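You operate a simulated robot arm through the tools that you are given. There is no shell and no other tool. Be economical: measure what you need, move in short steps, check, and stop when the job is done.

You run a simulated robot arm. Do the job below in one go: nothing can be reset, and whatever is moved stays where it is left.

Task
Take the yellow strap and put it on the blue plate. Fetch the purple leash from the top of the wall ledge and set it on the teal flat case. Put the pink full spool from the brown bench on the top of the plait board and the teal full spool in the glenstro letter hole. Take the grey mug from the brown bench and put it on the long counter. Take the black bag from the back of the test bench and leave it on the back of the crimp bench. Open the bronze drawer. Do these in any order. Set down upright: full spool, mug.

It is judged by the outcome, as a careful person would: the job done as asked, and still so three seconds after it is handed in. It fails if anything else is knocked over, pushed out of place, dropped, spilled or broken.

Robot
A 6-joint arm with a two-finger parallel gripper on a trunk, on a base that drives. Base frame: it is fixed to the floor where the robot stands at the start and does not move with it; the origin is under the middle of the robot, x ahead of it, y to its left, z up; the surface under the hand at the start is at about z = 0.8. Units: m, rad, N and s.
Its first joint turns from -2.897 to 2.897 rad. Places, roughly: Glenstro letter hole (27x24 cm) [-6.66, -0.16, 0.96]; back of the crimp bench (150x20 cm) [-1.2, 3.5, 0.8]; bag [-1.25, 2, 0.75]; blue plate (17x17x2 cm) [0.5, -0.3, 0.8]; bronze drawer [-0.3, 10.3, 0.9]; full spool [-3.25, 3.25, 0.75]; leash [0.5, 0.75, 1]; long counter [0.4, 3.5, 0.8]; mug [-4, 3.25, 0.75]; teal flat case (18x21x3 cm) [-3.3, 1.4, 0.8]; top of the plait board [-3.1, 3.9, 0.8]; yellow strap (11x3x2 cm) [0.5, 0, 0.8]. Payload 3.91 kg.
Tool frame: the origin (TCP) lies between the finger pads and is the grasp point; the fingertips stand 0.03 m ahead of it; z points along the fingers, y is the line along which they close. Largest opening 0.11 m; finger width 0.02, thickness 0.01; the body of the gripper, 0.048 by 0.112 m, starts 0.055 m behind the TCP.
Orientation is that of the tool frame in the base frame, as a unit quaternion [w, x, y, z]. With the fingers straight down and closing along the base's y, the tool's x points along the base's -x, its y along +y and its z along -z.

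Tools
- The arm moves only by the tool drive_tool. Its argument "moves" is text: rows parted by semicolons, each of 7 numbers parted by spaces: the shift along the tool's x, y, z in m, then the turn, a rotation vector about the tool's x, y, z in rad, then the finger opening in m, from 0 to 0.11. In form: x y z rx ry rz fingers; .... A call has 1 to 20 rows; each row shifts and turns the commanded pose from where the row before left it, along the tool's axes as they then stand. Each row takes 0.2 s and may step no farther than 0.05 m and 0.15 rad from the row before; otherwise, or with a gripper value out of range, the whole call is refused. Where a pose cannot be reached the arm comes as near as it can. A force on the tool above 40 N (or 10 N above the force at the start of the call, whichever is more), or a blocked arm, ends the call early, and 0.2 s more pass. The fingers move at their own pace (about 0.108 m/s each) and stop on an object; they squeeze with about 33 N. The grip force told is the motor's: it shows also when the fingers shut on nothing. Time passes only in rows, and 0.2 s behind the last, so rows that do not move let the fingers close. It gives the time, the measured TCP pose, the force on the tool (base axes), the opening and the grip force at its end, in the units of the frame above (readings bear some noise), with the torque about the TCP (base axes, N m) and any sound that the robot's microphone picked up, and new pictures: "pictures" is both (left out), scene, wrist or none.
- Cameras (640 x 400 px; columns grow to the right, rows downward): "scene" is now at [0.4791, 0.1955, 1.3803]; the picture's right is [-0.00, -0.17, -0.99], its down [-0.42, -0.90, 0.15] and it looks along [-0.91, 0.41, -0.07] (base axes); focal length 214 px, centre (320, 200). "wrist" rides on the gripper at [0.072, 0.017, -0.103] in the tool frame; the picture's right is [-0.23, 0.97, 0.00], its down [-0.76, -0.18, -0.62] and it looks along [-0.61, -0.14, 0.78] (tool axes); focal length 222 px, centre (320, 200). There is no depth. A picture from a camera that has moved, and an enlarged one, comes with that camera's place and axes in the base frame and with its lens.
- roll_base(legs): drives the robot by 1 to 6 legs, each [ahead, left, turn to the left] in m, m and rad, along the robot's own axes; the way and the turn of a leg run together, so that a leg with both is an arc; at most 1.5 m and 3.142 rad a leg. The arm and the cameras ride along, it lands a little off, and it stops where it bumps. It gives what a move gives, and a new picture of the scene camera.
- head_to(pan, tilt): turns the head with the scene camera to pan (to the left, within 1.396 rad either way) and tilt (down, from -0.506 to 1.204), counted from straight ahead of the robot. It gives what a move gives, and a new picture of the scene camera.
- close_up(camera, box): a new picture of the part [left, top, right, bottom] of that camera's present view, enlarged. No time passes.
- close_job(): hands the job in; it is judged then, once.

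Go step by step. Nothing tells you exact positions but the pictures and the camera data: compare them with the known pose of the tool, close in by small moves and look again before you grip or let go. The budget is 196 turns and 260 pictures, counting those below and the enlarged ones. Unless the task says otherwise, let go and move clear before handing in.

The tools are called after "Emit:" as a command line: name --argument value ..., lists and objects as JSON in quotes. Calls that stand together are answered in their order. drive_tool: Moves the arm, as the interface text tells. Its arguments: {"type":"object","properties":{"moves":{"type":"string"},"pictures":{"type":"string","enum":["both","scene","wrist","none"]}},"required":["moves"]} The other tools are called the same way: roll_base (legs) drives the base; head_to (pan, tilt) turns the head that bears the scene camera; close_up (camera, box) takes an enlarged picture of a part of a camera's view; close_job () hands the job in.

At the start:

```text
time: 0.0
tcp_pos: [0.4648, 0.1349, 1.2615]
ee_rot: [0.0, 0.0, 1.0, 0.001]
force: [-0.6, -0.5, -0.8]
torque: [0.03, 0.02, 0.0]
width: 0.1101
finger_force: 0.0
robot x, y, heading: [-0.0016, -0.0018, 0.003]
head pan, tilt: [1.4, 1.141]
```

scene: 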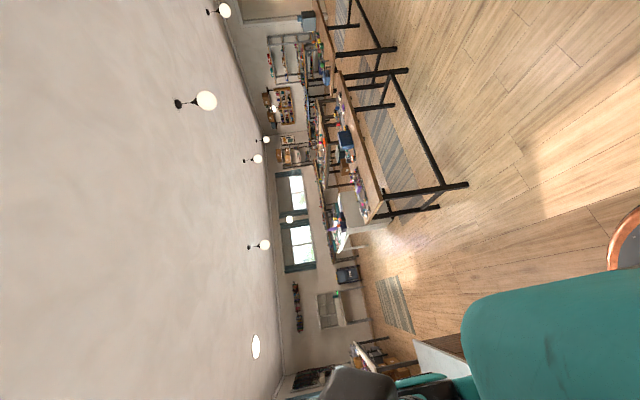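
wrist: 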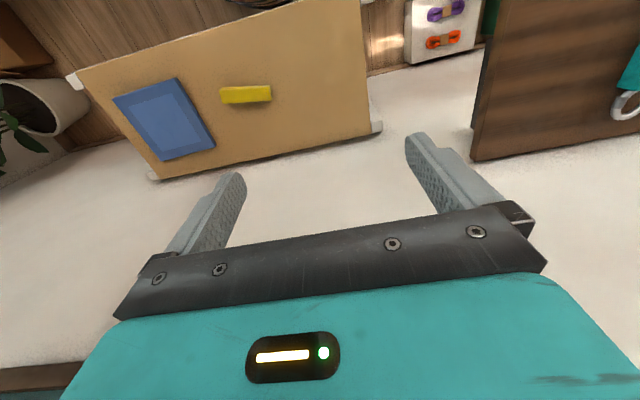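

The wrist view shows the blue plate and yellow strap on a board ahead of me. I turn the head to look ahead and down first.

Emit:
head_to --pan 0 --tilt 0.7

```text
time: 1.5
tcp_pos: [0.4667, 0.1352, 1.2613]
ee_rot: [-0.001, 0.0, 1.0, 0.0]
force: [0.2, -0.2, 0.0]
torque: [0.0, -0.03, 0.0]
width: 0.1099
finger_force: 0.0
robot x, y, heading: [-0.005, -0.0013, 0.001]
head pan, tilt: [0.0, 0.7]
camera scene: at [0.5116, 0.1362, 1.3056], right [0.0, -1.0, 0.0], down [-0.76, 0.0, 0.64], along [-0.64, 0.0, -0.76], focal length 214 px, centre (320, 200)
```

scene: 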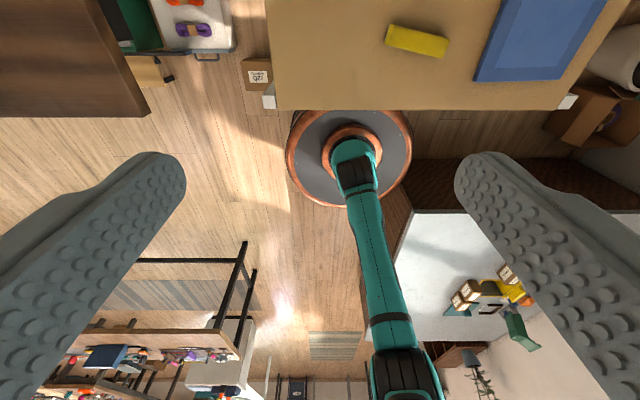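

The scene camera evidently rides on the hand. The strap is at about (0.48, -0.04), lying along y, so I move above it and turn the fingers across it.

Emit:
drive_tool --moves "-.0017 -.0224 .036 0 0 0 .11;-.0017 -.0224 .036 0 0 0 .11;-.0017 -.0224 .036 0 0 0 .11;-.0017 -.0224 .036 0 0 0 .11;-.0017 -.0224 .036 0 0 0 .11;-.0017 -.0224 .036 0 0 0 .11;-.0017 -.0224 .036 0 0 0 .11;-.0017 -.0224 .036 0 0 0 .11;0 0 0 0 0 -.1424 .11;0 0 0 0 0 -.1424 .11;0 0 0 0 0 -.1424 .11;0 0 0 0 0 -.1424 .11;0 0 0 0 0 -.1424 .11;0 0 0 0 0 -.1424 .11;0 0 0 0 0 -.1424 .11;0 0 0 0 0 -.1424 .11;0 0 0 0 0 -.1424 .11;0 0 0 0 0 -.1424 .11"

Emit:
head_to --pan 0 --tilt 0.3

```text
time: 5.3
tcp_pos: [0.4784, -0.0437, 0.9736]
ee_rot: [0.0, -0.654, 0.756, 0.0]
force: [0.7, 0.0, 0.0]
torque: [0.04, 0.01, -0.01]
width: 0.1098
finger_force: 0.0
robot x, y, heading: [0.0005, 0.001, 0.005]
head pan, tilt: [0.0, 0.7]
camera scene: at [0.4853, 0.0024, 1.0173], right [0.99, -0.14, 0.0], down [-0.11, -0.76, 0.64], along [-0.09, -0.64, -0.76], focal length 214 px, centre (320, 200)
camera wrist: at [0.4523, -0.1128, 1.0766], right [-0.93, 0.37, 0.0], down [0.29, 0.73, 0.62], along [0.23, 0.58, -0.78], focal length 222 px, centre (320, 200)
```

scene: 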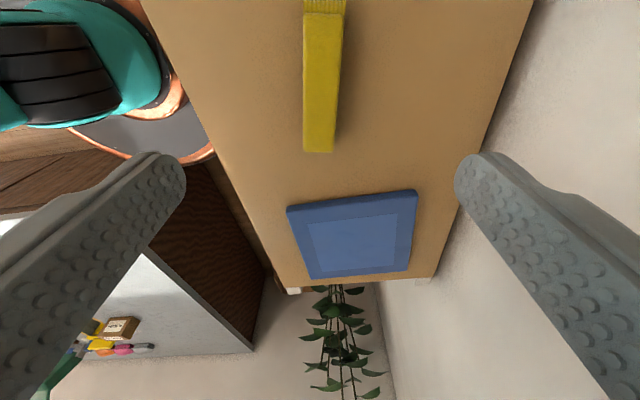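
wrist: 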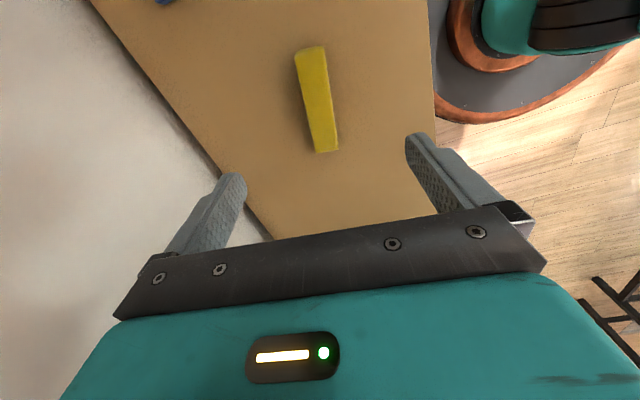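

```text
time: 6.2
tcp_pos: [0.4801, -0.044, 0.9734]
ee_rot: [0.0, -0.654, 0.756, -0.001]
force: [0.5, -0.6, -0.3]
torque: [-0.01, 0.0, -0.01]
width: 0.11
finger_force: 0.0
robot x, y, heading: [0.0038, 0.0001, -0.001]
head pan, tilt: [0.0, 0.3]
camera scene: at [0.4907, 0.038, 1.0089], right [0.99, -0.15, 0.0], down [-0.14, -0.94, 0.3], along [-0.04, -0.29, -0.95], focal length 214 px, centre (320, 200)
```

scene: 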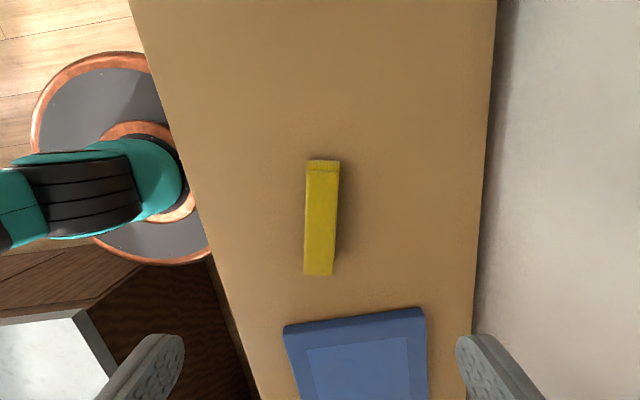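

The strap is centred under the gripper and the plate centre is at about (0.50, -0.25). I descend, grip, lift and look.

Emit:
drive_tool --moves "0 0 .035 0 0 0 .08;0 0 .035 0 0 0 .07;0 0 .035 0 0 0 .07;0 0 .02 0 0 0 .07;0 0 .010 0 0 0 .07" --pictures "scene"

```text
time: 7.4
tcp_pos: [0.4797, -0.0434, 0.8388]
ee_rot: [0.0, -0.653, 0.757, 0.0]
force: [-0.2, 0.0, -1.1]
torque: [0.01, 0.03, -0.01]
width: 0.07
finger_force: 0.1
robot x, y, heading: [0.0025, 0.0001, 0.001]
head pan, tilt: [0.0, 0.3]
camera scene: at [0.4921, 0.0387, 0.8742], right [0.99, -0.15, 0.0], down [-0.14, -0.94, 0.3], along [-0.04, -0.29, -0.96], focal length 214 px, centre (320, 200)
```

scene: 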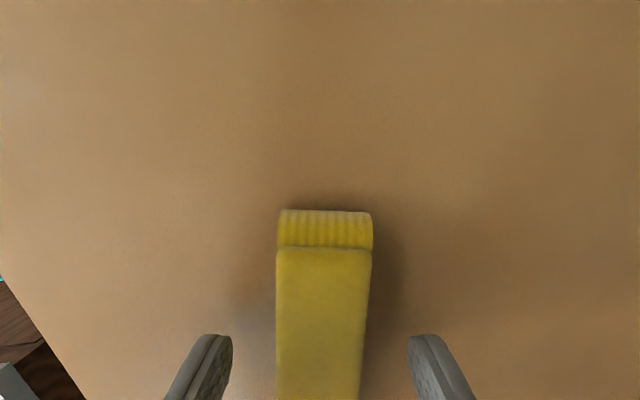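

Aligned. I close, lift and carry it over the plate.

Emit:
drive_tool --moves "0 0 0 0 0 0 .02;0 0 0 0 0 0 .02;0 0 0 0 0 0 .02;0 0 -.03 0 0 0 .02;0 0 -.04 0 0 0 .02;.041 -.0101 0 0 0 0 .02;.041 -.0101 0 0 0 0 .02;.041 -.0101 0 0 0 0 .02;.041 -.0101 0 0 0 0 .02;.041 -.0101 0 0 0 0 .02;0 0 0 0 0 0 .02" --pictures "both"

```text
time: 9.8
tcp_pos: [0.4963, -0.2536, 0.9088]
ee_rot: [0.0, -0.654, 0.757, 0.0]
force: [-0.7, -1.0, 0.1]
torque: [0.0, -0.01, -0.03]
width: 0.0203
finger_force: 0.1
robot x, y, heading: [-0.0011, 0.0032, 0.002]
head pan, tilt: [0.0, 0.3]
camera scene: at [0.509, -0.1724, 0.9445], right [0.99, -0.15, 0.0], down [-0.14, -0.95, 0.3], along [-0.04, -0.29, -0.96], focal length 214 px, centre (320, 200)
camera wrist: at [0.4706, -0.3233, 1.0122], right [-0.93, 0.37, 0.0], down [0.29, 0.73, 0.62], along [0.23, 0.58, -0.78], focal length 222 px, centre (320, 200)
```

scene: 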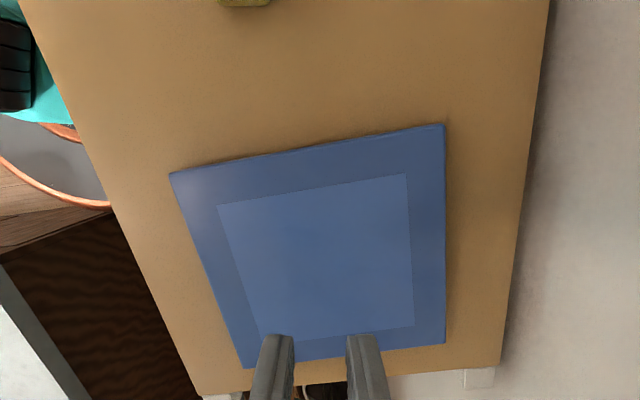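
wrist: 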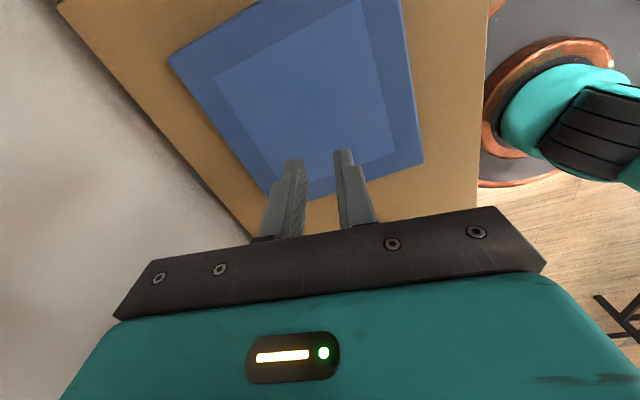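

The fingers closed only to 0.02 m and the strap stayed behind. I go back, descend lower and squeeze fully.

Emit:
drive_tool --moves "-.041 .0101 0 0 0 0 .07;-.041 .0101 0 0 0 0 .07;-.041 .0101 0 0 0 0 .07;-.041 .0101 0 0 0 0 .07;-.041 .0101 0 0 0 0 .07;0 0 0 0 0 0 .07" --pictures "both"

```text
time: 11.2
tcp_pos: [0.4777, -0.0428, 0.9077]
ee_rot: [-0.001, -0.654, 0.757, 0.0]
force: [-0.3, 0.3, -0.1]
torque: [0.02, -0.01, -0.01]
width: 0.0701
finger_force: 0.1
robot x, y, heading: [-0.0015, 0.0026, 0.001]
head pan, tilt: [0.0, 0.3]
camera scene: at [0.4891, 0.0389, 0.9434], right [0.99, -0.15, 0.0], down [-0.14, -0.94, 0.3], along [-0.04, -0.29, -0.96], focal length 214 px, centre (320, 200)
camera wrist: at [0.4505, -0.112, 1.0111], right [-0.93, 0.37, 0.0], down [0.29, 0.73, 0.62], along [0.23, 0.58, -0.78], focal length 222 px, centre (320, 200)
```

scene: 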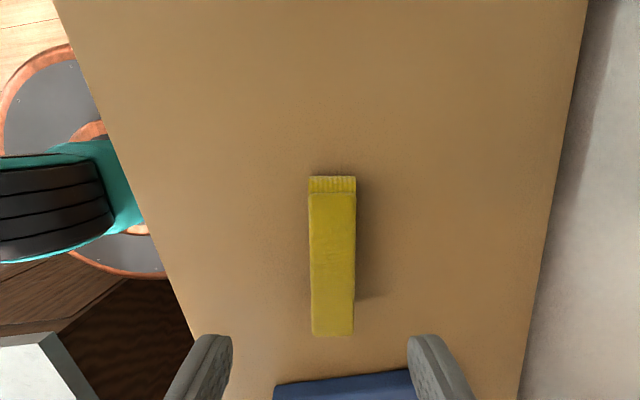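
wrist: 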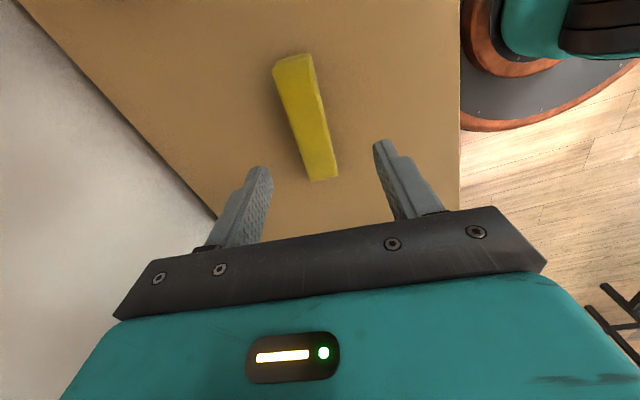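

The strap moved about 7 mm to the right. I correct, descend a little deeper and close fully.

Emit:
drive_tool --moves "0 -.007 .03 0 0 0 .07;0 0 .03 0 0 0 .07;0 0 .012 0 0 0 .07;0 0 .005 0 0 0 .07" --pictures "wrist"

Emit:
close_up --camera "wrist" --box '[220, 80, 460, 230]'

```text
time: 12.2
tcp_pos: [0.4855, -0.046, 0.8305]
ee_rot: [0.0, -0.654, 0.756, 0.0]
force: [0.2, -0.1, -0.2]
torque: [0.01, -0.03, 0.01]
width: 0.0701
finger_force: 0.1
robot x, y, heading: [0.0014, -0.0004, 0.001]
head pan, tilt: [0.0, 0.3]
camera wrist: at [0.4588, -0.1139, 0.9347], right [-0.93, 0.37, 0.0], down [0.29, 0.73, 0.62], along [0.23, 0.58, -0.78], focal length 222 px, centre (320, 200)
```

wrist: 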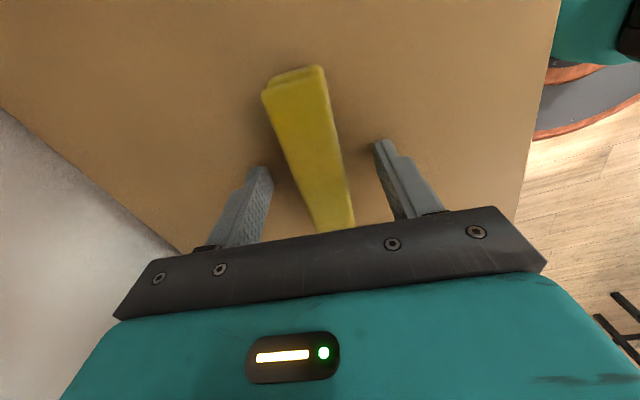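

```text
2.67 times, centred on (340, 155) of wrist
camera zoom: at [0.4588, -0.1139, 0.9347], right [-0.93, 0.37, 0.0], down [0.29, 0.73, 0.62], along [0.23, 0.58, -0.78], focal length 592 px, centre (267, 320)
```

zoom: 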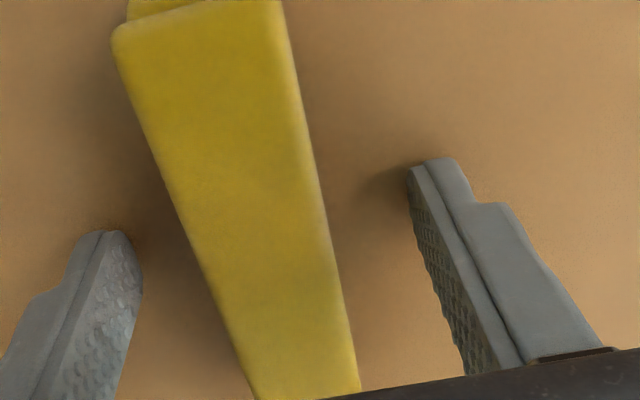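

The tips are almost at the board with the strap between them. I close fully.

Emit:
drive_tool --moves "0 0 0 0 0 0 0;0 0 0 0 0 0 0;0 0 0 0 0 0 0;0 0 -.03 0 0 0 0;0 0 -.035 0 0 0 0" --pictures "wrist"

```text
time: 13.4
tcp_pos: [0.4872, -0.0469, 0.897]
ee_rot: [0.0, -0.654, 0.757, 0.0]
force: [0.0, 0.2, -0.8]
torque: [0.01, 0.01, -0.01]
width: 0.029
finger_force: 33.5
robot x, y, heading: [0.0012, -0.002, 0.002]
head pan, tilt: [0.0, 0.3]
camera wrist: at [0.4599, -0.1152, 1.0007], right [-0.93, 0.37, 0.0], down [0.29, 0.73, 0.62], along [0.23, 0.58, -0.78], focal length 222 px, centre (320, 200)
```

wrist: 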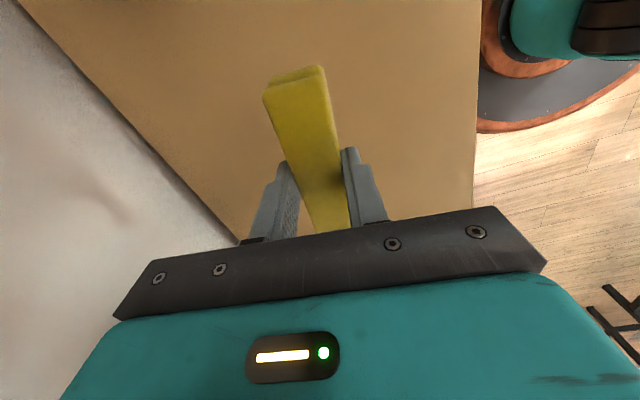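

Held firmly. I carry it over the plate and lower it.

Emit:
drive_tool --moves ".04 -.0091 0 0 0 0 0;.04 -.0091 0 0 0 0 0;.04 -.0091 0 0 0 0 0;.04 -.0091 0 0 0 0 0;.0385 -.0091 0 0 0 0 0;0 0 .02 0 0 0 0;0 0 .02 0 0 0 0" --pictures "both"

```text
time: 15.0
tcp_pos: [0.5032, -0.2509, 0.8538]
ee_rot: [0.0, -0.654, 0.757, -0.001]
force: [-0.3, -0.7, -1.7]
torque: [-0.06, 0.01, 0.02]
width: 0.0287
finger_force: 33.6
robot x, y, heading: [-0.0027, 0.0003, 0.005]
head pan, tilt: [0.0, 0.3]
camera scene: at [0.5149, -0.1671, 0.8907], right [0.99, -0.15, 0.0], down [-0.14, -0.94, 0.3], along [-0.04, -0.29, -0.96], focal length 214 px, centre (320, 200)
camera wrist: at [0.4763, -0.318, 0.9585], right [-0.93, 0.37, 0.0], down [0.29, 0.73, 0.62], along [0.23, 0.58, -0.78], focal length 222 px, centre (320, 200)
```

scene: 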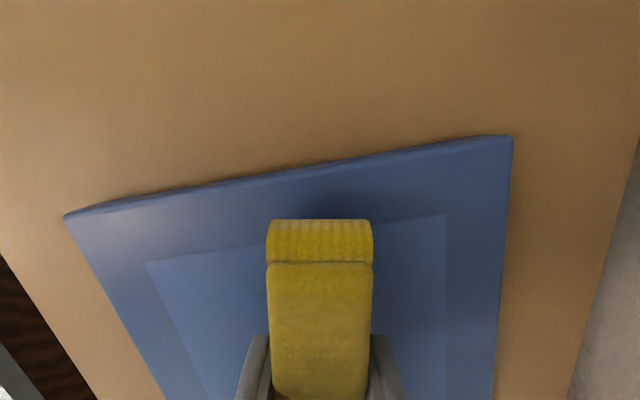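
wrist: 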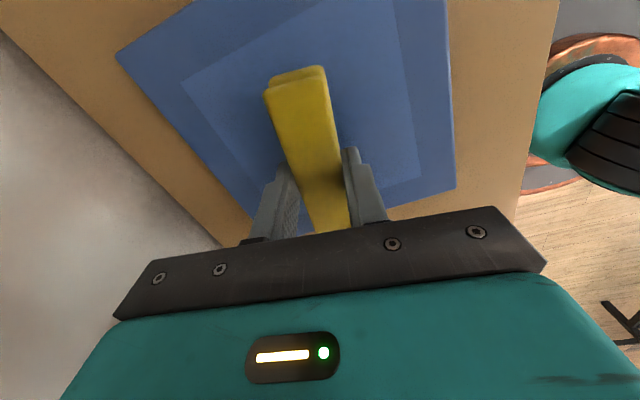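

It hovers within a few mm of the plate. I lower a touch, open slightly, rise and check.

Emit:
drive_tool --moves "0 0 .003 0 0 0 0;0 0 0 0 0 0 .05;0 0 0 0 0 0 .06;0 0 -.03 0 0 0 .06;0 0 -.05 0 0 0 .06;0 0 -.05 0 0 0 .06;0 0 -.05 0 0 0 .06;0 0 -.05 0 0 0 .06;0 0 -.05 0 0 0 .06;0 0 -.05 0 0 0 .06" --pictures "wrist"

Emit:
head_to --pan 0 --tilt 0.0

```text
time: 17.2
tcp_pos: [0.5008, -0.2482, 1.181]
ee_rot: [0.0, -0.654, 0.757, 0.0]
force: [-0.2, -1.0, 0.2]
torque: [0.01, -0.01, 0.01]
width: 0.0602
finger_force: 0.2
robot x, y, heading: [-0.0032, 0.0035, 0.0]
head pan, tilt: [0.0, 0.3]
camera wrist: at [0.4747, -0.3173, 1.2842], right [-0.93, 0.37, 0.0], down [0.29, 0.73, 0.62], along [0.23, 0.58, -0.78], focal length 222 px, centre (320, 200)
```

wrist: 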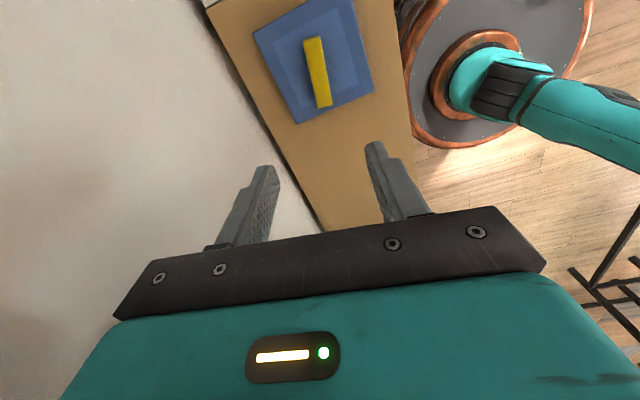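

```text
time: 18.0
tcp_pos: [0.5019, -0.2496, 1.1794]
ee_rot: [0.0, -0.653, 0.757, -0.001]
force: [-0.2, 0.4, 0.3]
torque: [0.05, 0.01, -0.02]
width: 0.0601
finger_force: 0.0
robot x, y, heading: [0.0014, 0.0028, -0.001]
head pan, tilt: [0.0, 0.0]
camera scene: at [0.5173, -0.1391, 1.2191], right [0.99, -0.15, 0.0], down [-0.15, -0.99, 0.0], along [0.0, 0.0, -1.0], focal length 214 px, centre (320, 200)
```

scene: 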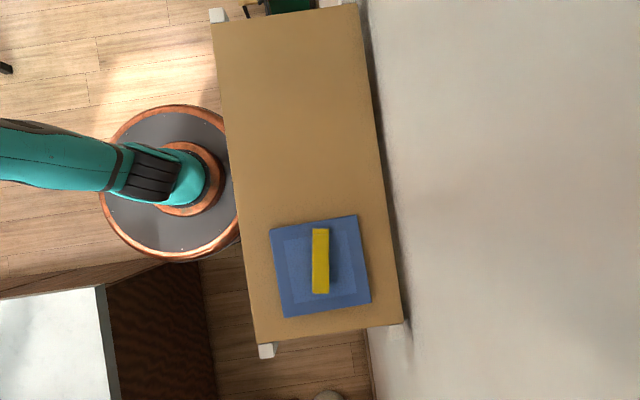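

The strap is on the plate. Next I look left towards the wall ledge.

Emit:
head_to --pan 0 --tilt -0.506

```text
time: 18.9
tcp_pos: [0.5013, -0.2491, 1.1791]
ee_rot: [0.0, -0.654, 0.757, -0.001]
force: [0.6, -0.7, -0.2]
torque: [-0.03, 0.03, -0.02]
width: 0.0599
finger_force: 0.0
robot x, y, heading: [-0.0012, 0.001, -0.002]
head pan, tilt: [0.0, -0.499]
camera scene: at [0.5232, -0.0994, 1.242], right [0.99, -0.15, 0.0], down [-0.13, -0.87, -0.48], along [0.07, 0.47, -0.88], focal length 214 px, centre (320, 200)
```

scene: 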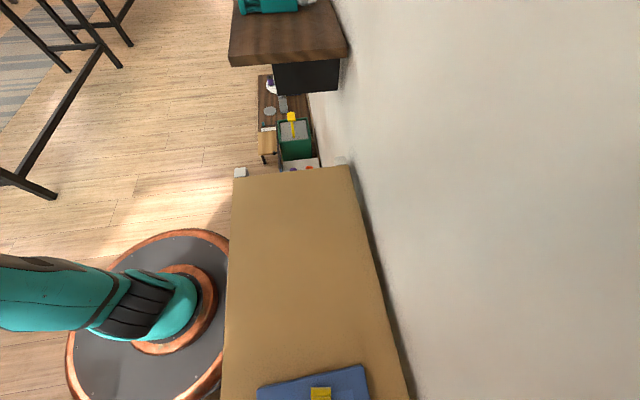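

The dark ledge is up along the wall to the left. I move the hand higher and left to look at its top.

Emit:
drive_tool --moves "-.045 .0067 -.012 0 0 0 .08;-.045 .0067 -.012 0 0 0 .08;-.045 .0067 -.012 0 0 0 .08;-.045 .0067 -.012 0 0 0 .08;-.045 .0067 -.012 0 0 0 .08;-.045 .0067 -.012 0 0 0 .08;-.045 .0067 -.012 0 0 0 .08;-.045 .0067 -.012 0 0 0 .08;-.045 .0067 -.012 0 0 0 .08;-.045 .0067 -.012 0 0 0 .08;-.045 .0067 -.012 0 0 0 .08;-.045 .0067 -.012 0 0 0 .08" --pictures "both"

```text
time: 21.5
tcp_pos: [0.5007, 0.2996, 1.3037]
ee_rot: [0.004, -0.653, 0.757, -0.001]
force: [-0.7, -0.6, 1.0]
torque: [0.08, -0.05, 0.0]
width: 0.08
finger_force: 0.1
out of reach, approached as far as the arm can: row 11, 12
robot x, y, heading: [-0.0009, 0.0025, -0.002]
head pan, tilt: [0.0, -0.499]
camera scene: at [0.5219, 0.448, 1.3679], right [0.99, -0.15, 0.01], down [-0.13, -0.87, -0.48], along [0.08, 0.48, -0.88], focal length 214 px, centre (320, 200)
camera wrist: at [0.4731, 0.2298, 1.408], right [-0.93, 0.37, 0.0], down [0.28, 0.72, 0.63], along [0.23, 0.58, -0.78], focal length 222 px, centre (320, 200)
```

scene: 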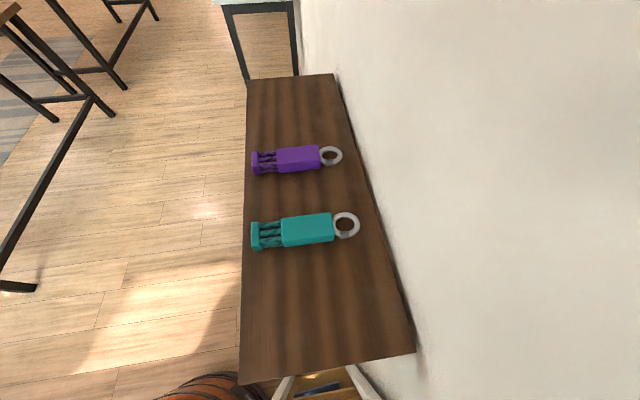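
wrist: 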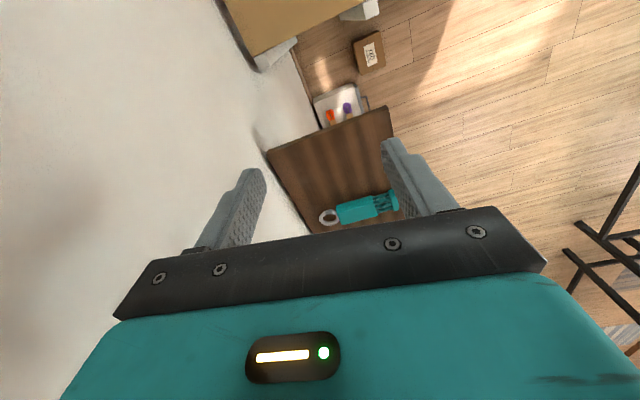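

The purple leash lies along x at about (0.525, 0.738) on the ledge. I turn the fingers back to close along y and shift the base left for comfortable reach.

Emit:
drive_tool --moves "0 0 0 0 0 .1424 .08;0 0 0 0 0 .1424 .08;0 0 0 0 0 .1424 .08;0 0 0 0 0 .1424 .08;0 0 0 0 0 .1424 .08;0 0 0 0 0 .1424 .08;0 0 0 0 0 .1424 .08;0 0 0 0 0 .1424 .08;0 0 0 0 0 .1424 .08;0 0 0 0 0 .1424 .08" --pictures "none"

Emit:
roll_base --legs '[[0, 0.42, 0]]'

```text
time: 23.7
tcp_pos: [0.5004, 0.2975, 1.3045]
ee_rot: [0.002, 0.001, 1.0, 0.002]
force: [-0.1, -0.2, 0.1]
torque: [0.0, -0.05, 0.0]
width: 0.08
finger_force: 0.0
robot x, y, heading: [0.0021, 0.0026, 0.005]
head pan, tilt: [0.0, -0.499]
```

```text
time: 25.3
tcp_pos: [0.4993, 0.4584, 1.3031]
ee_rot: [0.003, 0.0, 1.0, 0.002]
force: [1.1, 0.0, 0.1]
torque: [0.02, 0.01, 0.0]
width: 0.0801
finger_force: 0.0
robot x, y, heading: [-0.0036, 0.1623, 0.003]
head pan, tilt: [0.0, -0.499]
stopped in leg 1: the robot was blocked; the commanded pose is now the measured one
camera scene: at [0.6495, 0.4594, 1.3668], right [0.0, -1.0, 0.0], down [-0.88, 0.0, -0.48], along [0.48, 0.0, -0.88], focal length 214 px, centre (320, 200)
```

scene: 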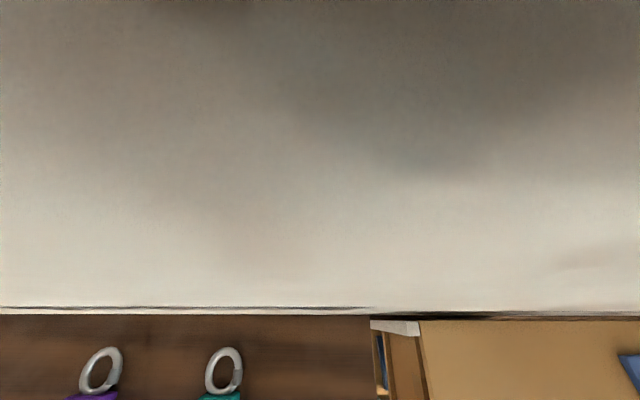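

The base was blocked at y = 0.16, probably by the box on the floor. I back off slightly and look down there.

Emit:
roll_base --legs '[[-0.02, -0.02, 0]]'

Emit:
head_to --pan 0 --tilt 0.5

```text
time: 26.1
tcp_pos: [0.4808, 0.4379, 1.303]
ee_rot: [0.002, -0.001, 1.0, 0.002]
force: [-0.8, 0.0, -0.5]
torque: [0.02, -0.01, -0.01]
width: 0.0797
finger_force: 0.1
robot x, y, heading: [-0.0203, 0.1364, -0.002]
head pan, tilt: [0.0, -0.499]
camera scene: at [0.6296, 0.4391, 1.3665], right [0.0, -1.0, 0.0], down [-0.88, 0.0, -0.48], along [0.48, 0.0, -0.88], focal length 214 px, centre (320, 200)
```

scene: 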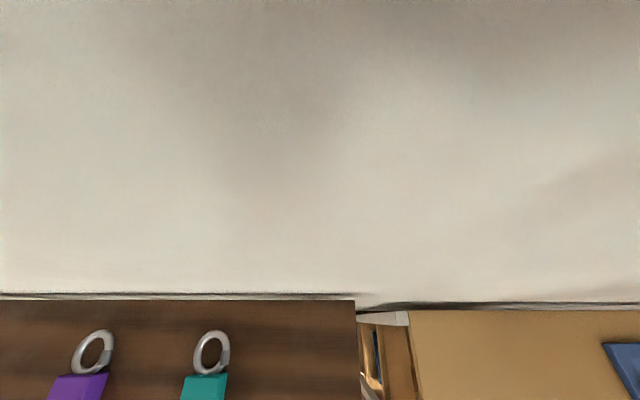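

```text
time: 27.4
tcp_pos: [0.4807, 0.4388, 1.3036]
ee_rot: [0.002, 0.0, 1.0, 0.001]
force: [-1.1, -0.2, -0.6]
torque: [-0.01, 0.0, 0.0]
width: 0.0799
finger_force: 0.1
robot x, y, heading: [-0.022, 0.1423, -0.0]
head pan, tilt: [0.0, 0.499]
camera scene: at [0.5435, 0.4391, 1.3422], right [0.0, -1.0, 0.0], down [-0.88, 0.0, 0.47], along [-0.47, 0.0, -0.88], focal length 214 px, centre (320, 200)
```

scene: 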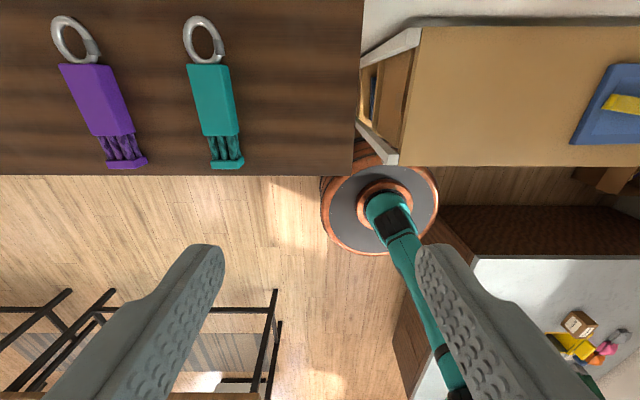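

Nothing looks disturbed. The purple leash is at (0.529, 0.734), so I move above it.

Emit:
drive_tool --moves "-.006 .0365 .01 0 0 0 .08;-.006 .0365 .01 0 0 0 .08;-.006 .0365 .02 0 0 0 .08;-.006 .0365 .02 0 0 0 .08;-.006 .0365 .025 0 0 0 .08;-.006 .0365 .025 0 0 0 .08;-.006 .0365 .025 0 0 0 .08;-.006 .0365 .025 0 0 0 .08" --pictures "both"

```text
time: 29.2
tcp_pos: [0.5281, 0.7322, 1.1453]
ee_rot: [0.002, 0.0, 1.0, 0.002]
force: [-0.1, -1.0, 0.5]
torque: [0.03, -0.03, -0.03]
width: 0.0802
finger_force: 0.0
robot x, y, heading: [-0.0234, 0.1428, -0.0]
head pan, tilt: [0.0, 0.499]
camera scene: at [0.5909, 0.7323, 1.184], right [0.0, -1.0, 0.0], down [-0.88, 0.0, 0.47], along [-0.47, 0.0, -0.88], focal length 214 px, centre (320, 200)
camera wrist: at [0.455, 0.7487, 1.2487], right [0.23, 0.97, 0.01], down [0.76, -0.18, 0.63], along [0.61, -0.14, -0.78], focal length 222 px, centre (320, 200)
```

scene: 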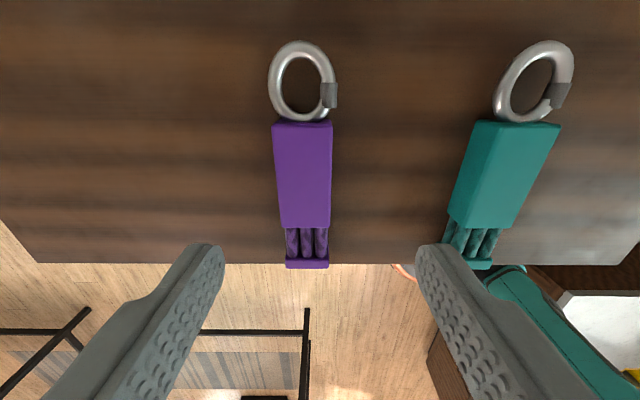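
wrist: 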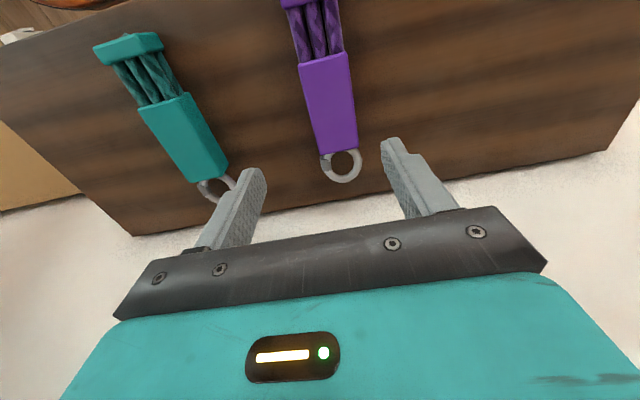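

I shift 12 mm further left and descend around the leash body.

Emit:
drive_tool --moves "0 .012 .03 0 0 0 .075;0 0 .03 0 0 0 .075;0 0 .025 0 0 0 .075;0 0 .015 0 0 0 .075" --pictures "both"

```text
time: 30.2
tcp_pos: [0.5283, 0.742, 1.0444]
ee_rot: [0.002, 0.001, 1.0, 0.001]
force: [-0.8, 0.2, -0.7]
torque: [0.01, 0.0, -0.01]
width: 0.075
finger_force: 0.1
robot x, y, heading: [-0.0227, 0.1391, 0.005]
head pan, tilt: [0.0, 0.499]
camera scene: at [0.592, 0.7432, 1.0832], right [0.0, -1.0, 0.0], down [-0.88, 0.0, 0.47], along [-0.47, 0.0, -0.88], focal length 214 px, centre (320, 200)
camera wrist: at [0.4562, 0.7596, 1.1479], right [0.23, 0.97, 0.0], down [0.76, -0.18, 0.63], along [0.61, -0.14, -0.78], focal length 222 px, centre (320, 200)
```

scene: 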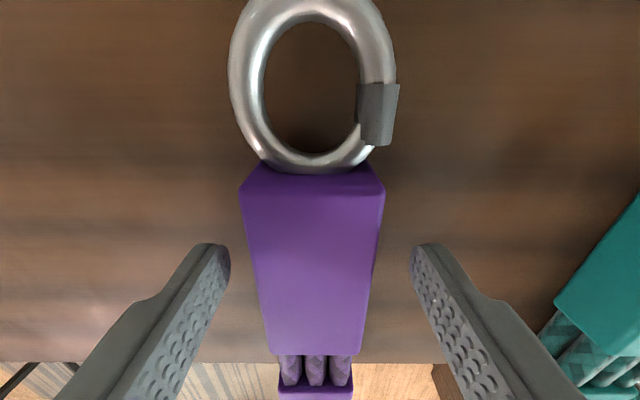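
wrist: 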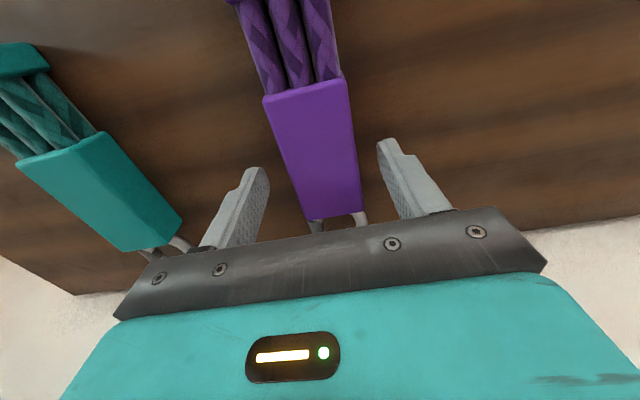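

Well centred. I go slightly lower, close and lift.

Emit:
drive_tool --moves "0 0 .006 0 0 0 .075;0 0 0 0 0 0 0;0 0 0 0 0 0 0;0 0 0 0 0 0 0;0 0 -.03 0 0 0 0;0 0 -.04 0 0 0 0;0 0 -.04 0 0 0 0" --pictures "scene"

```text
time: 31.8
tcp_pos: [0.5282, 0.7412, 1.148]
ee_rot: [0.002, -0.001, 1.0, 0.001]
force: [-0.2, 0.0, -1.9]
torque: [0.0, -0.01, -0.06]
width: 0.043
finger_force: 32.9
robot x, y, heading: [-0.0216, 0.1427, -0.002]
head pan, tilt: [0.0, 0.499]
camera scene: at [0.5919, 0.742, 1.1867], right [0.0, -1.0, 0.0], down [-0.88, 0.0, 0.48], along [-0.48, 0.0, -0.88], focal length 214 px, centre (320, 200)
```

scene: 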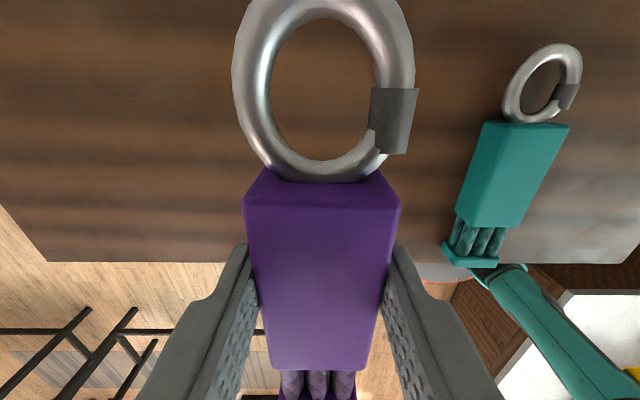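

Leash held. I retract the hand high and close to the trunk, then look backwards into the room.

Emit:
drive_tool --moves "0 0 -.04 0 0 0 0;0 0 -.04 0 0 0 0;.0165 -.043 -.01 0 0 0 0;.0165 -.043 -.01 0 0 0 0;.0165 -.043 -.01 0 0 0 0;.0165 -.043 -.01 0 0 0 0;.0165 -.043 -.01 0 0 0 0;.0165 -.043 -.01 0 0 0 0;.0165 -.043 -.01 0 0 0 0;.0165 -.043 -.01 0 0 0 0;.0165 -.043 -.01 0 0 0 0;.0165 -.043 -.01 0 0 0 0;.0165 -.043 -.01 0 0 0 0;.0165 -.043 -.01 0 0 0 0" --pictures "none"

Emit:
head_to --pan 0 --tilt 1.204

Emit:
head_to --pan -1.39 --tilt 0.7

```text
time: 34.8
tcp_pos: [0.341, 0.2328, 1.2879]
ee_rot: [0.006, 0.0, 1.0, 0.003]
force: [1.0, 0.5, -1.9]
torque: [0.01, -0.02, 0.0]
width: 0.0433
finger_force: 32.9
out of reach, approached as far as the arm can: row 11, 12, 13, 14
robot x, y, heading: [-0.0207, 0.1416, 0.006]
head pan, tilt: [0.0, 0.499]
```

```text
time: 35.8
tcp_pos: [0.342, 0.2336, 1.2874]
ee_rot: [0.006, 0.001, 1.0, 0.003]
force: [0.6, 0.2, -2.3]
torque: [-0.01, -0.04, 0.01]
width: 0.0431
finger_force: 32.8
robot x, y, heading: [-0.0184, 0.1391, 0.003]
head pan, tilt: [0.0, 1.201]
camera scene: at [0.3502, 0.2337, 1.3616], right [0.0, -1.0, -0.01], down [-0.37, 0.0, 0.93], along [-0.93, 0.0, -0.37], focal length 214 px, centre (320, 200)
```

scene: 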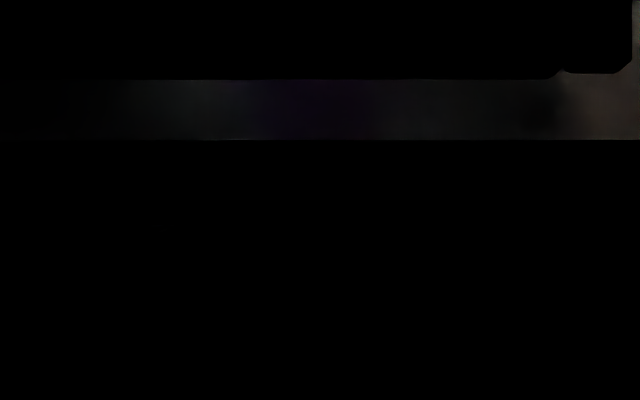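

```text
time: 37.4
tcp_pos: [0.3414, 0.2324, 1.2879]
ee_rot: [0.006, -0.001, 1.0, 0.002]
force: [-0.1, -0.2, -1.4]
torque: [0.01, -0.04, 0.02]
width: 0.0429
finger_force: 33.4
robot x, y, heading: [-0.0208, 0.1407, -0.0]
head pan, tilt: [-1.389, 0.7]
camera scene: at [0.3856, 0.15, 1.4022], right [-0.01, -0.19, 0.98], down [-0.77, 0.63, 0.11], along [-0.64, -0.75, -0.15], focal length 214 px, centre (320, 200)
```

scene: 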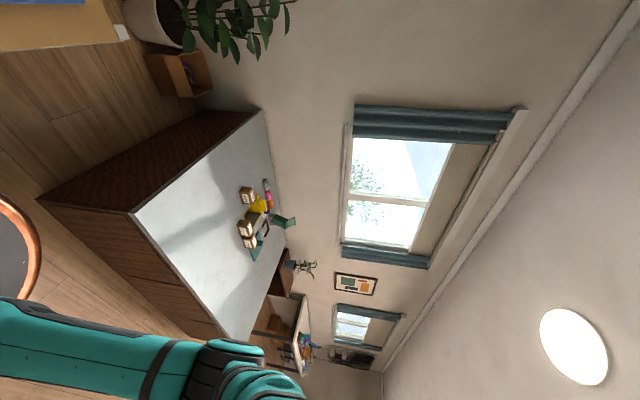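

Straight-back view is blocked by the gripper; side pans work. I look to the left-rear where the benches are.

Emit:
head_to --pan 1.39 --tilt 1.0

Emit:
head_to --pan 1.39 --tilt 0.4

```text
time: 39.8
tcp_pos: [0.3423, 0.2333, 1.288]
ee_rot: [0.006, 0.0, 1.0, 0.003]
force: [0.2, 0.6, -1.7]
torque: [-0.01, -0.06, 0.02]
width: 0.0433
finger_force: 32.4
robot x, y, heading: [-0.0205, 0.1409, 0.002]
head pan, tilt: [1.389, 1.0]
camera scene: at [0.3622, 0.302, 1.4054], right [0.01, -0.18, -0.98], down [-0.54, -0.83, 0.14], along [-0.84, 0.53, -0.11], focal length 214 px, centre (320, 200)
```

scene: 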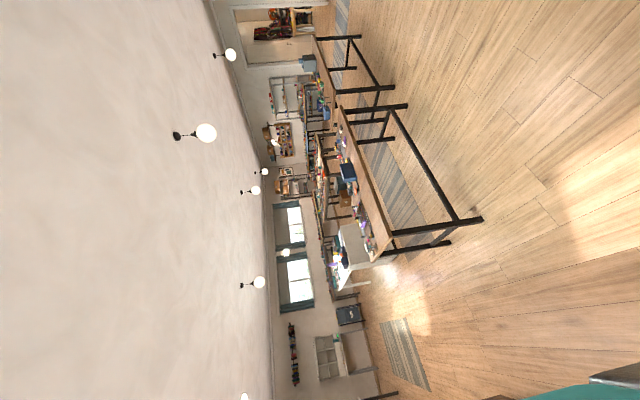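

```text
time: 40.8
tcp_pos: [0.3406, 0.2331, 1.2884]
ee_rot: [0.006, 0.0, 1.0, 0.002]
force: [-0.2, 0.0, -1.8]
torque: [-0.02, -0.03, 0.0]
width: 0.0431
finger_force: 33.1
robot x, y, heading: [-0.0185, 0.1424, -0.003]
head pan, tilt: [1.389, 0.4]
camera scene: at [0.4124, 0.3246, 1.402], right [0.01, -0.18, -0.98], down [-0.92, -0.38, 0.06], along [-0.39, 0.91, -0.17], focal length 214 px, centre (320, 200)
```

scene: 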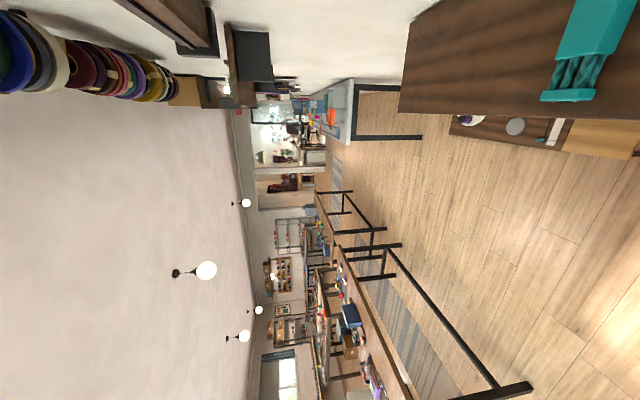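

The corridor between the low cabinet (y < -0.3) and the bench (y > 0.84) is open. I drive back along it carrying the leash, and turn to face +y.

Emit:
roll_base --legs '[[-1.4, 0.1, 0], [-0.6, 0, 0], [0, 0, 1.571]]'

```text
time: 54.5
tcp_pos: [-2.0986, 0.5661, 1.2877]
ee_rot: [-0.003, 0.716, -0.698, -0.006]
force: [-0.4, 0.4, -1.4]
torque: [0.07, 0.04, -0.01]
width: 0.0434
finger_force: 33.0
robot x, y, heading: [-2.0002, 0.2055, 1.597]
head pan, tilt: [1.389, 0.4]
camera scene: at [-2.1916, 0.6363, 1.402], right [0.18, 0.02, -0.98], down [0.41, -0.91, 0.06], along [-0.9, -0.41, -0.17], focal length 214 px, centre (320, 200)
```

scene: 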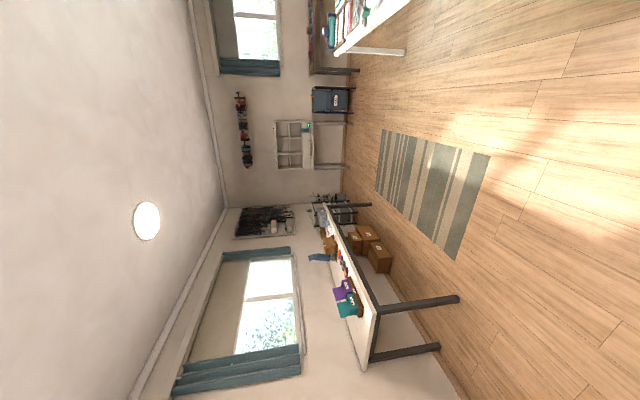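

I see a white table at the top of this view. I look further forward-left.

Emit:
head_to --pan 1.2 --tilt -0.3

```text
time: 55.6
tcp_pos: [-2.0992, 0.5662, 1.2887]
ee_rot: [-0.002, 0.715, -0.699, -0.006]
force: [0.4, -0.8, -1.7]
torque: [0.05, -0.01, 0.0]
width: 0.0431
finger_force: 33.0
robot x, y, heading: [-1.995, 0.2057, 1.598]
head pan, tilt: [1.201, -0.3]
camera scene: at [-2.1754, 0.6993, 1.391], right [0.36, 0.02, -0.93], down [-0.25, -0.96, -0.12], along [-0.9, 0.28, -0.34], focal length 214 px, centre (320, 200)
```

scene: 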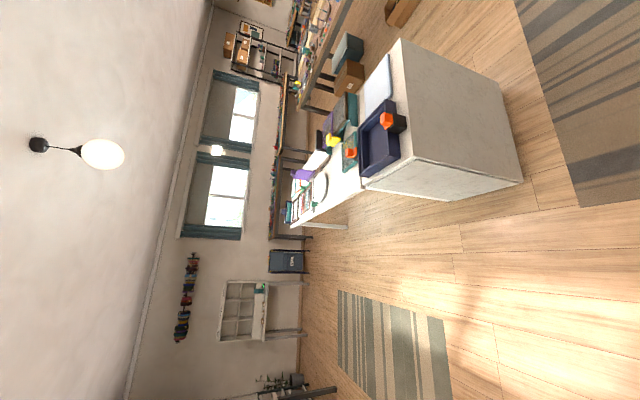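

Emit:
close_up --camera "scene" --box '[260, 30, 532, 200]'

```text
2.35 times, centred on (396, 115) of scene
camera zoom: at [-2.1754, 0.6993, 1.391], right [0.36, 0.02, -0.93], down [-0.25, -0.96, -0.12], along [-0.9, 0.28, -0.34], focal length 505 px, centre (141, 400)
```

zoom: 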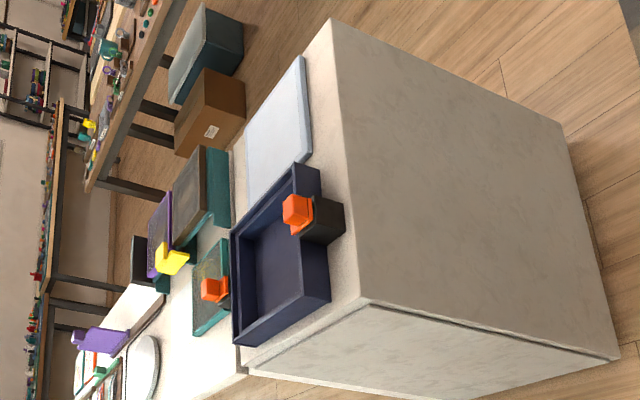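

The white desk spans x from about -2.78 westward and y 1.13–1.78, with several flat cases on it. I drive in front of it and look down.

Emit:
roll_base --legs '[[0, 1.25, 0], [0.35, 0, 0]]'

Emit:
head_to --pan 0 --tilt -0.4

```text
time: 63.7
tcp_pos: [-3.3458, 0.8804, 1.2881]
ee_rot: [-0.002, 0.716, -0.699, -0.006]
force: [0.7, 0.5, -0.9]
torque: [0.03, 0.04, 0.01]
width: 0.0435
finger_force: 33.3
robot x, y, heading: [-3.2486, 0.5216, 1.594]
head pan, tilt: [1.201, -0.3]
camera scene: at [-3.423, 1.0149, 1.3909], right [0.36, 0.02, -0.93], down [-0.25, -0.96, -0.12], along [-0.9, 0.28, -0.34], focal length 214 px, centre (320, 200)
```

scene: 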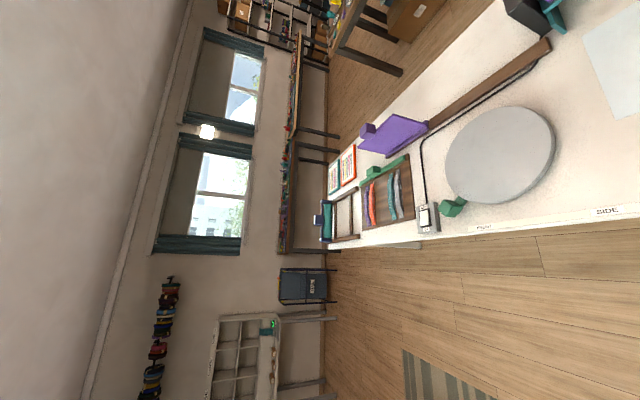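

```text
time: 65.1
tcp_pos: [-3.346, 0.8816, 1.2887]
ee_rot: [-0.002, 0.715, -0.699, -0.006]
force: [0.0, -0.2, -2.6]
torque: [-0.01, -0.01, 0.02]
width: 0.043
finger_force: 33.2
robot x, y, heading: [-3.2459, 0.5228, 1.598]
head pan, tilt: [0.0, -0.4]
camera scene: at [-3.3503, 1.0248, 1.3459], right [1.0, 0.02, -0.01], down [0.02, -0.92, -0.4], along [-0.02, 0.4, -0.92], focal length 214 px, centre (320, 200)
```

scene: 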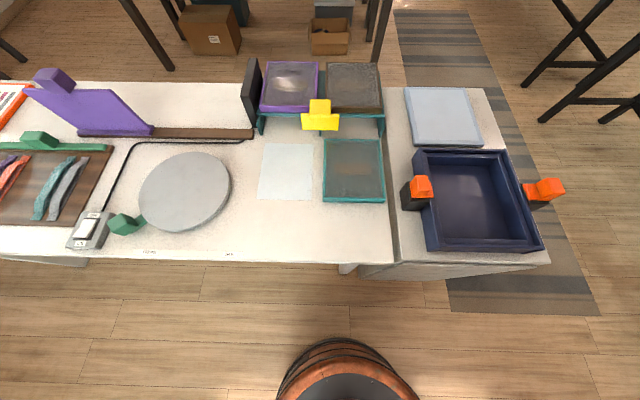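

The teal flat case is centred at about (-3.27, 1.347), top near z 0.83. I bring the leash over it.

Emit:
drive_tool --moves "-.0419 -.0086 .01 0 0 0 0;-.0419 -.0086 .01 0 0 0 0;-.0419 -.0086 .01 0 0 0 0;-.0419 -.0086 .02 0 0 0 0;-.0419 -.0086 .02 0 0 0 0;-.0419 -.0086 .02 0 0 0 0;-.0419 -.0086 .02 0 0 0 0;-.0419 -.0086 .02 0 0 0 0;-.0419 -.0086 .02 0 0 0 0;-.0419 -.0086 .02 0 0 0 0;-.0419 -.0086 .02 0 0 0 0;0 0 .03 0 0 0 0;0 0 .03 0 0 0 0;0 0 .03 0 0 0 0" --pictures "both"

```text
time: 68.1
tcp_pos: [-3.2624, 1.3493, 1.0118]
ee_rot: [-0.003, 0.716, -0.698, -0.006]
force: [-0.3, -0.4, -2.2]
torque: [0.09, 0.03, 0.04]
width: 0.0431
finger_force: 33.3
robot x, y, heading: [-3.2486, 0.52, 1.597]
head pan, tilt: [0.0, -0.4]
camera scene: at [-3.2671, 1.4925, 1.0693], right [1.0, 0.02, -0.01], down [0.02, -0.92, -0.4], along [-0.01, 0.4, -0.92], focal length 214 px, centre (320, 200)
camera wrist: at [-3.2776, 1.2758, 1.1143], right [-0.98, 0.2, 0.01], down [0.16, 0.76, 0.63], along [0.12, 0.62, -0.78], focal length 222 px, centre (320, 200)
```

scene: 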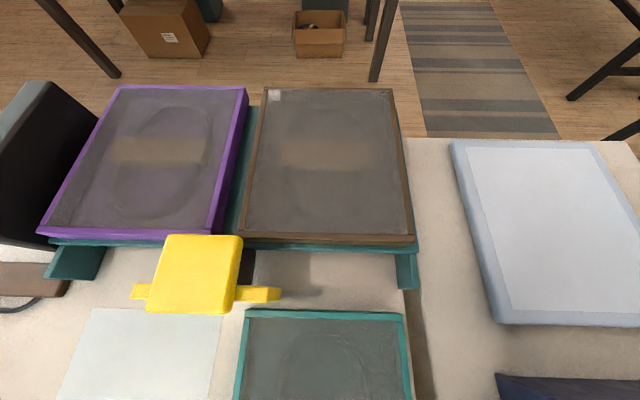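
wrist: 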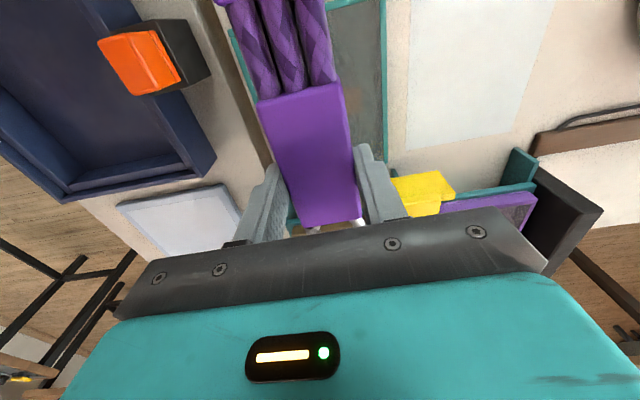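

Alignment over the case looks good. I lower close to it and check.

Emit:
drive_tool --moves "-.008 0 .03 0 0 0 0;0 0 .03 0 0 0 0;0 0 .03 0 0 0 0;0 0 .03 0 0 0 0" --pictures "wrist"

Emit:
head_to --pan 0 --tilt 0.3

```text
time: 69.1
tcp_pos: [-3.2638, 1.3587, 0.8927]
ee_rot: [-0.002, 0.715, -0.699, -0.006]
force: [-0.3, 0.0, -0.9]
torque: [0.06, 0.02, -0.03]
width: 0.0431
finger_force: 33.1
robot x, y, heading: [-3.2417, 0.525, 1.59]
head pan, tilt: [0.0, -0.4]
camera wrist: at [-3.2779, 1.2847, 0.996], right [-0.98, 0.2, 0.01], down [0.16, 0.76, 0.63], along [0.12, 0.62, -0.78], focal length 222 px, centre (320, 200)
```

wrist: 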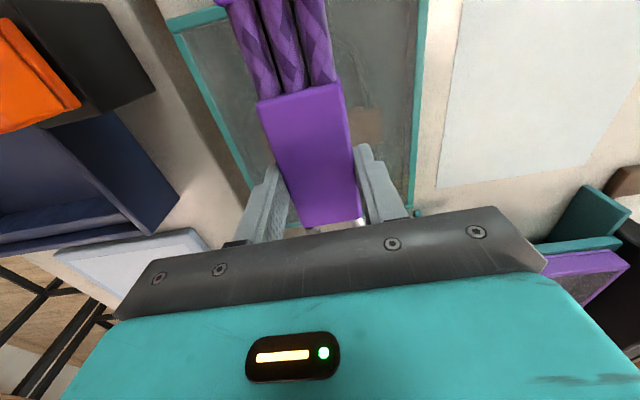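

```text
time: 70.2
tcp_pos: [-3.2649, 1.3589, 0.8936]
ee_rot: [-0.002, 0.716, -0.698, -0.006]
force: [-0.1, 0.0, -2.0]
torque: [0.05, 0.04, 0.0]
width: 0.0429
finger_force: 33.4
robot x, y, heading: [-3.2453, 0.5235, 1.599]
head pan, tilt: [0.0, 0.3]
camera scene: at [-3.266, 1.4412, 0.9302], right [1.0, 0.02, -0.01], down [0.03, -0.96, 0.28], along [0.0, -0.28, -0.96], focal length 214 px, centre (320, 200)
```

scene: 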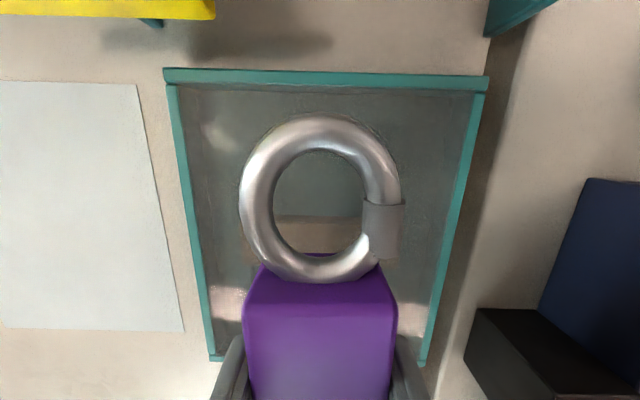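

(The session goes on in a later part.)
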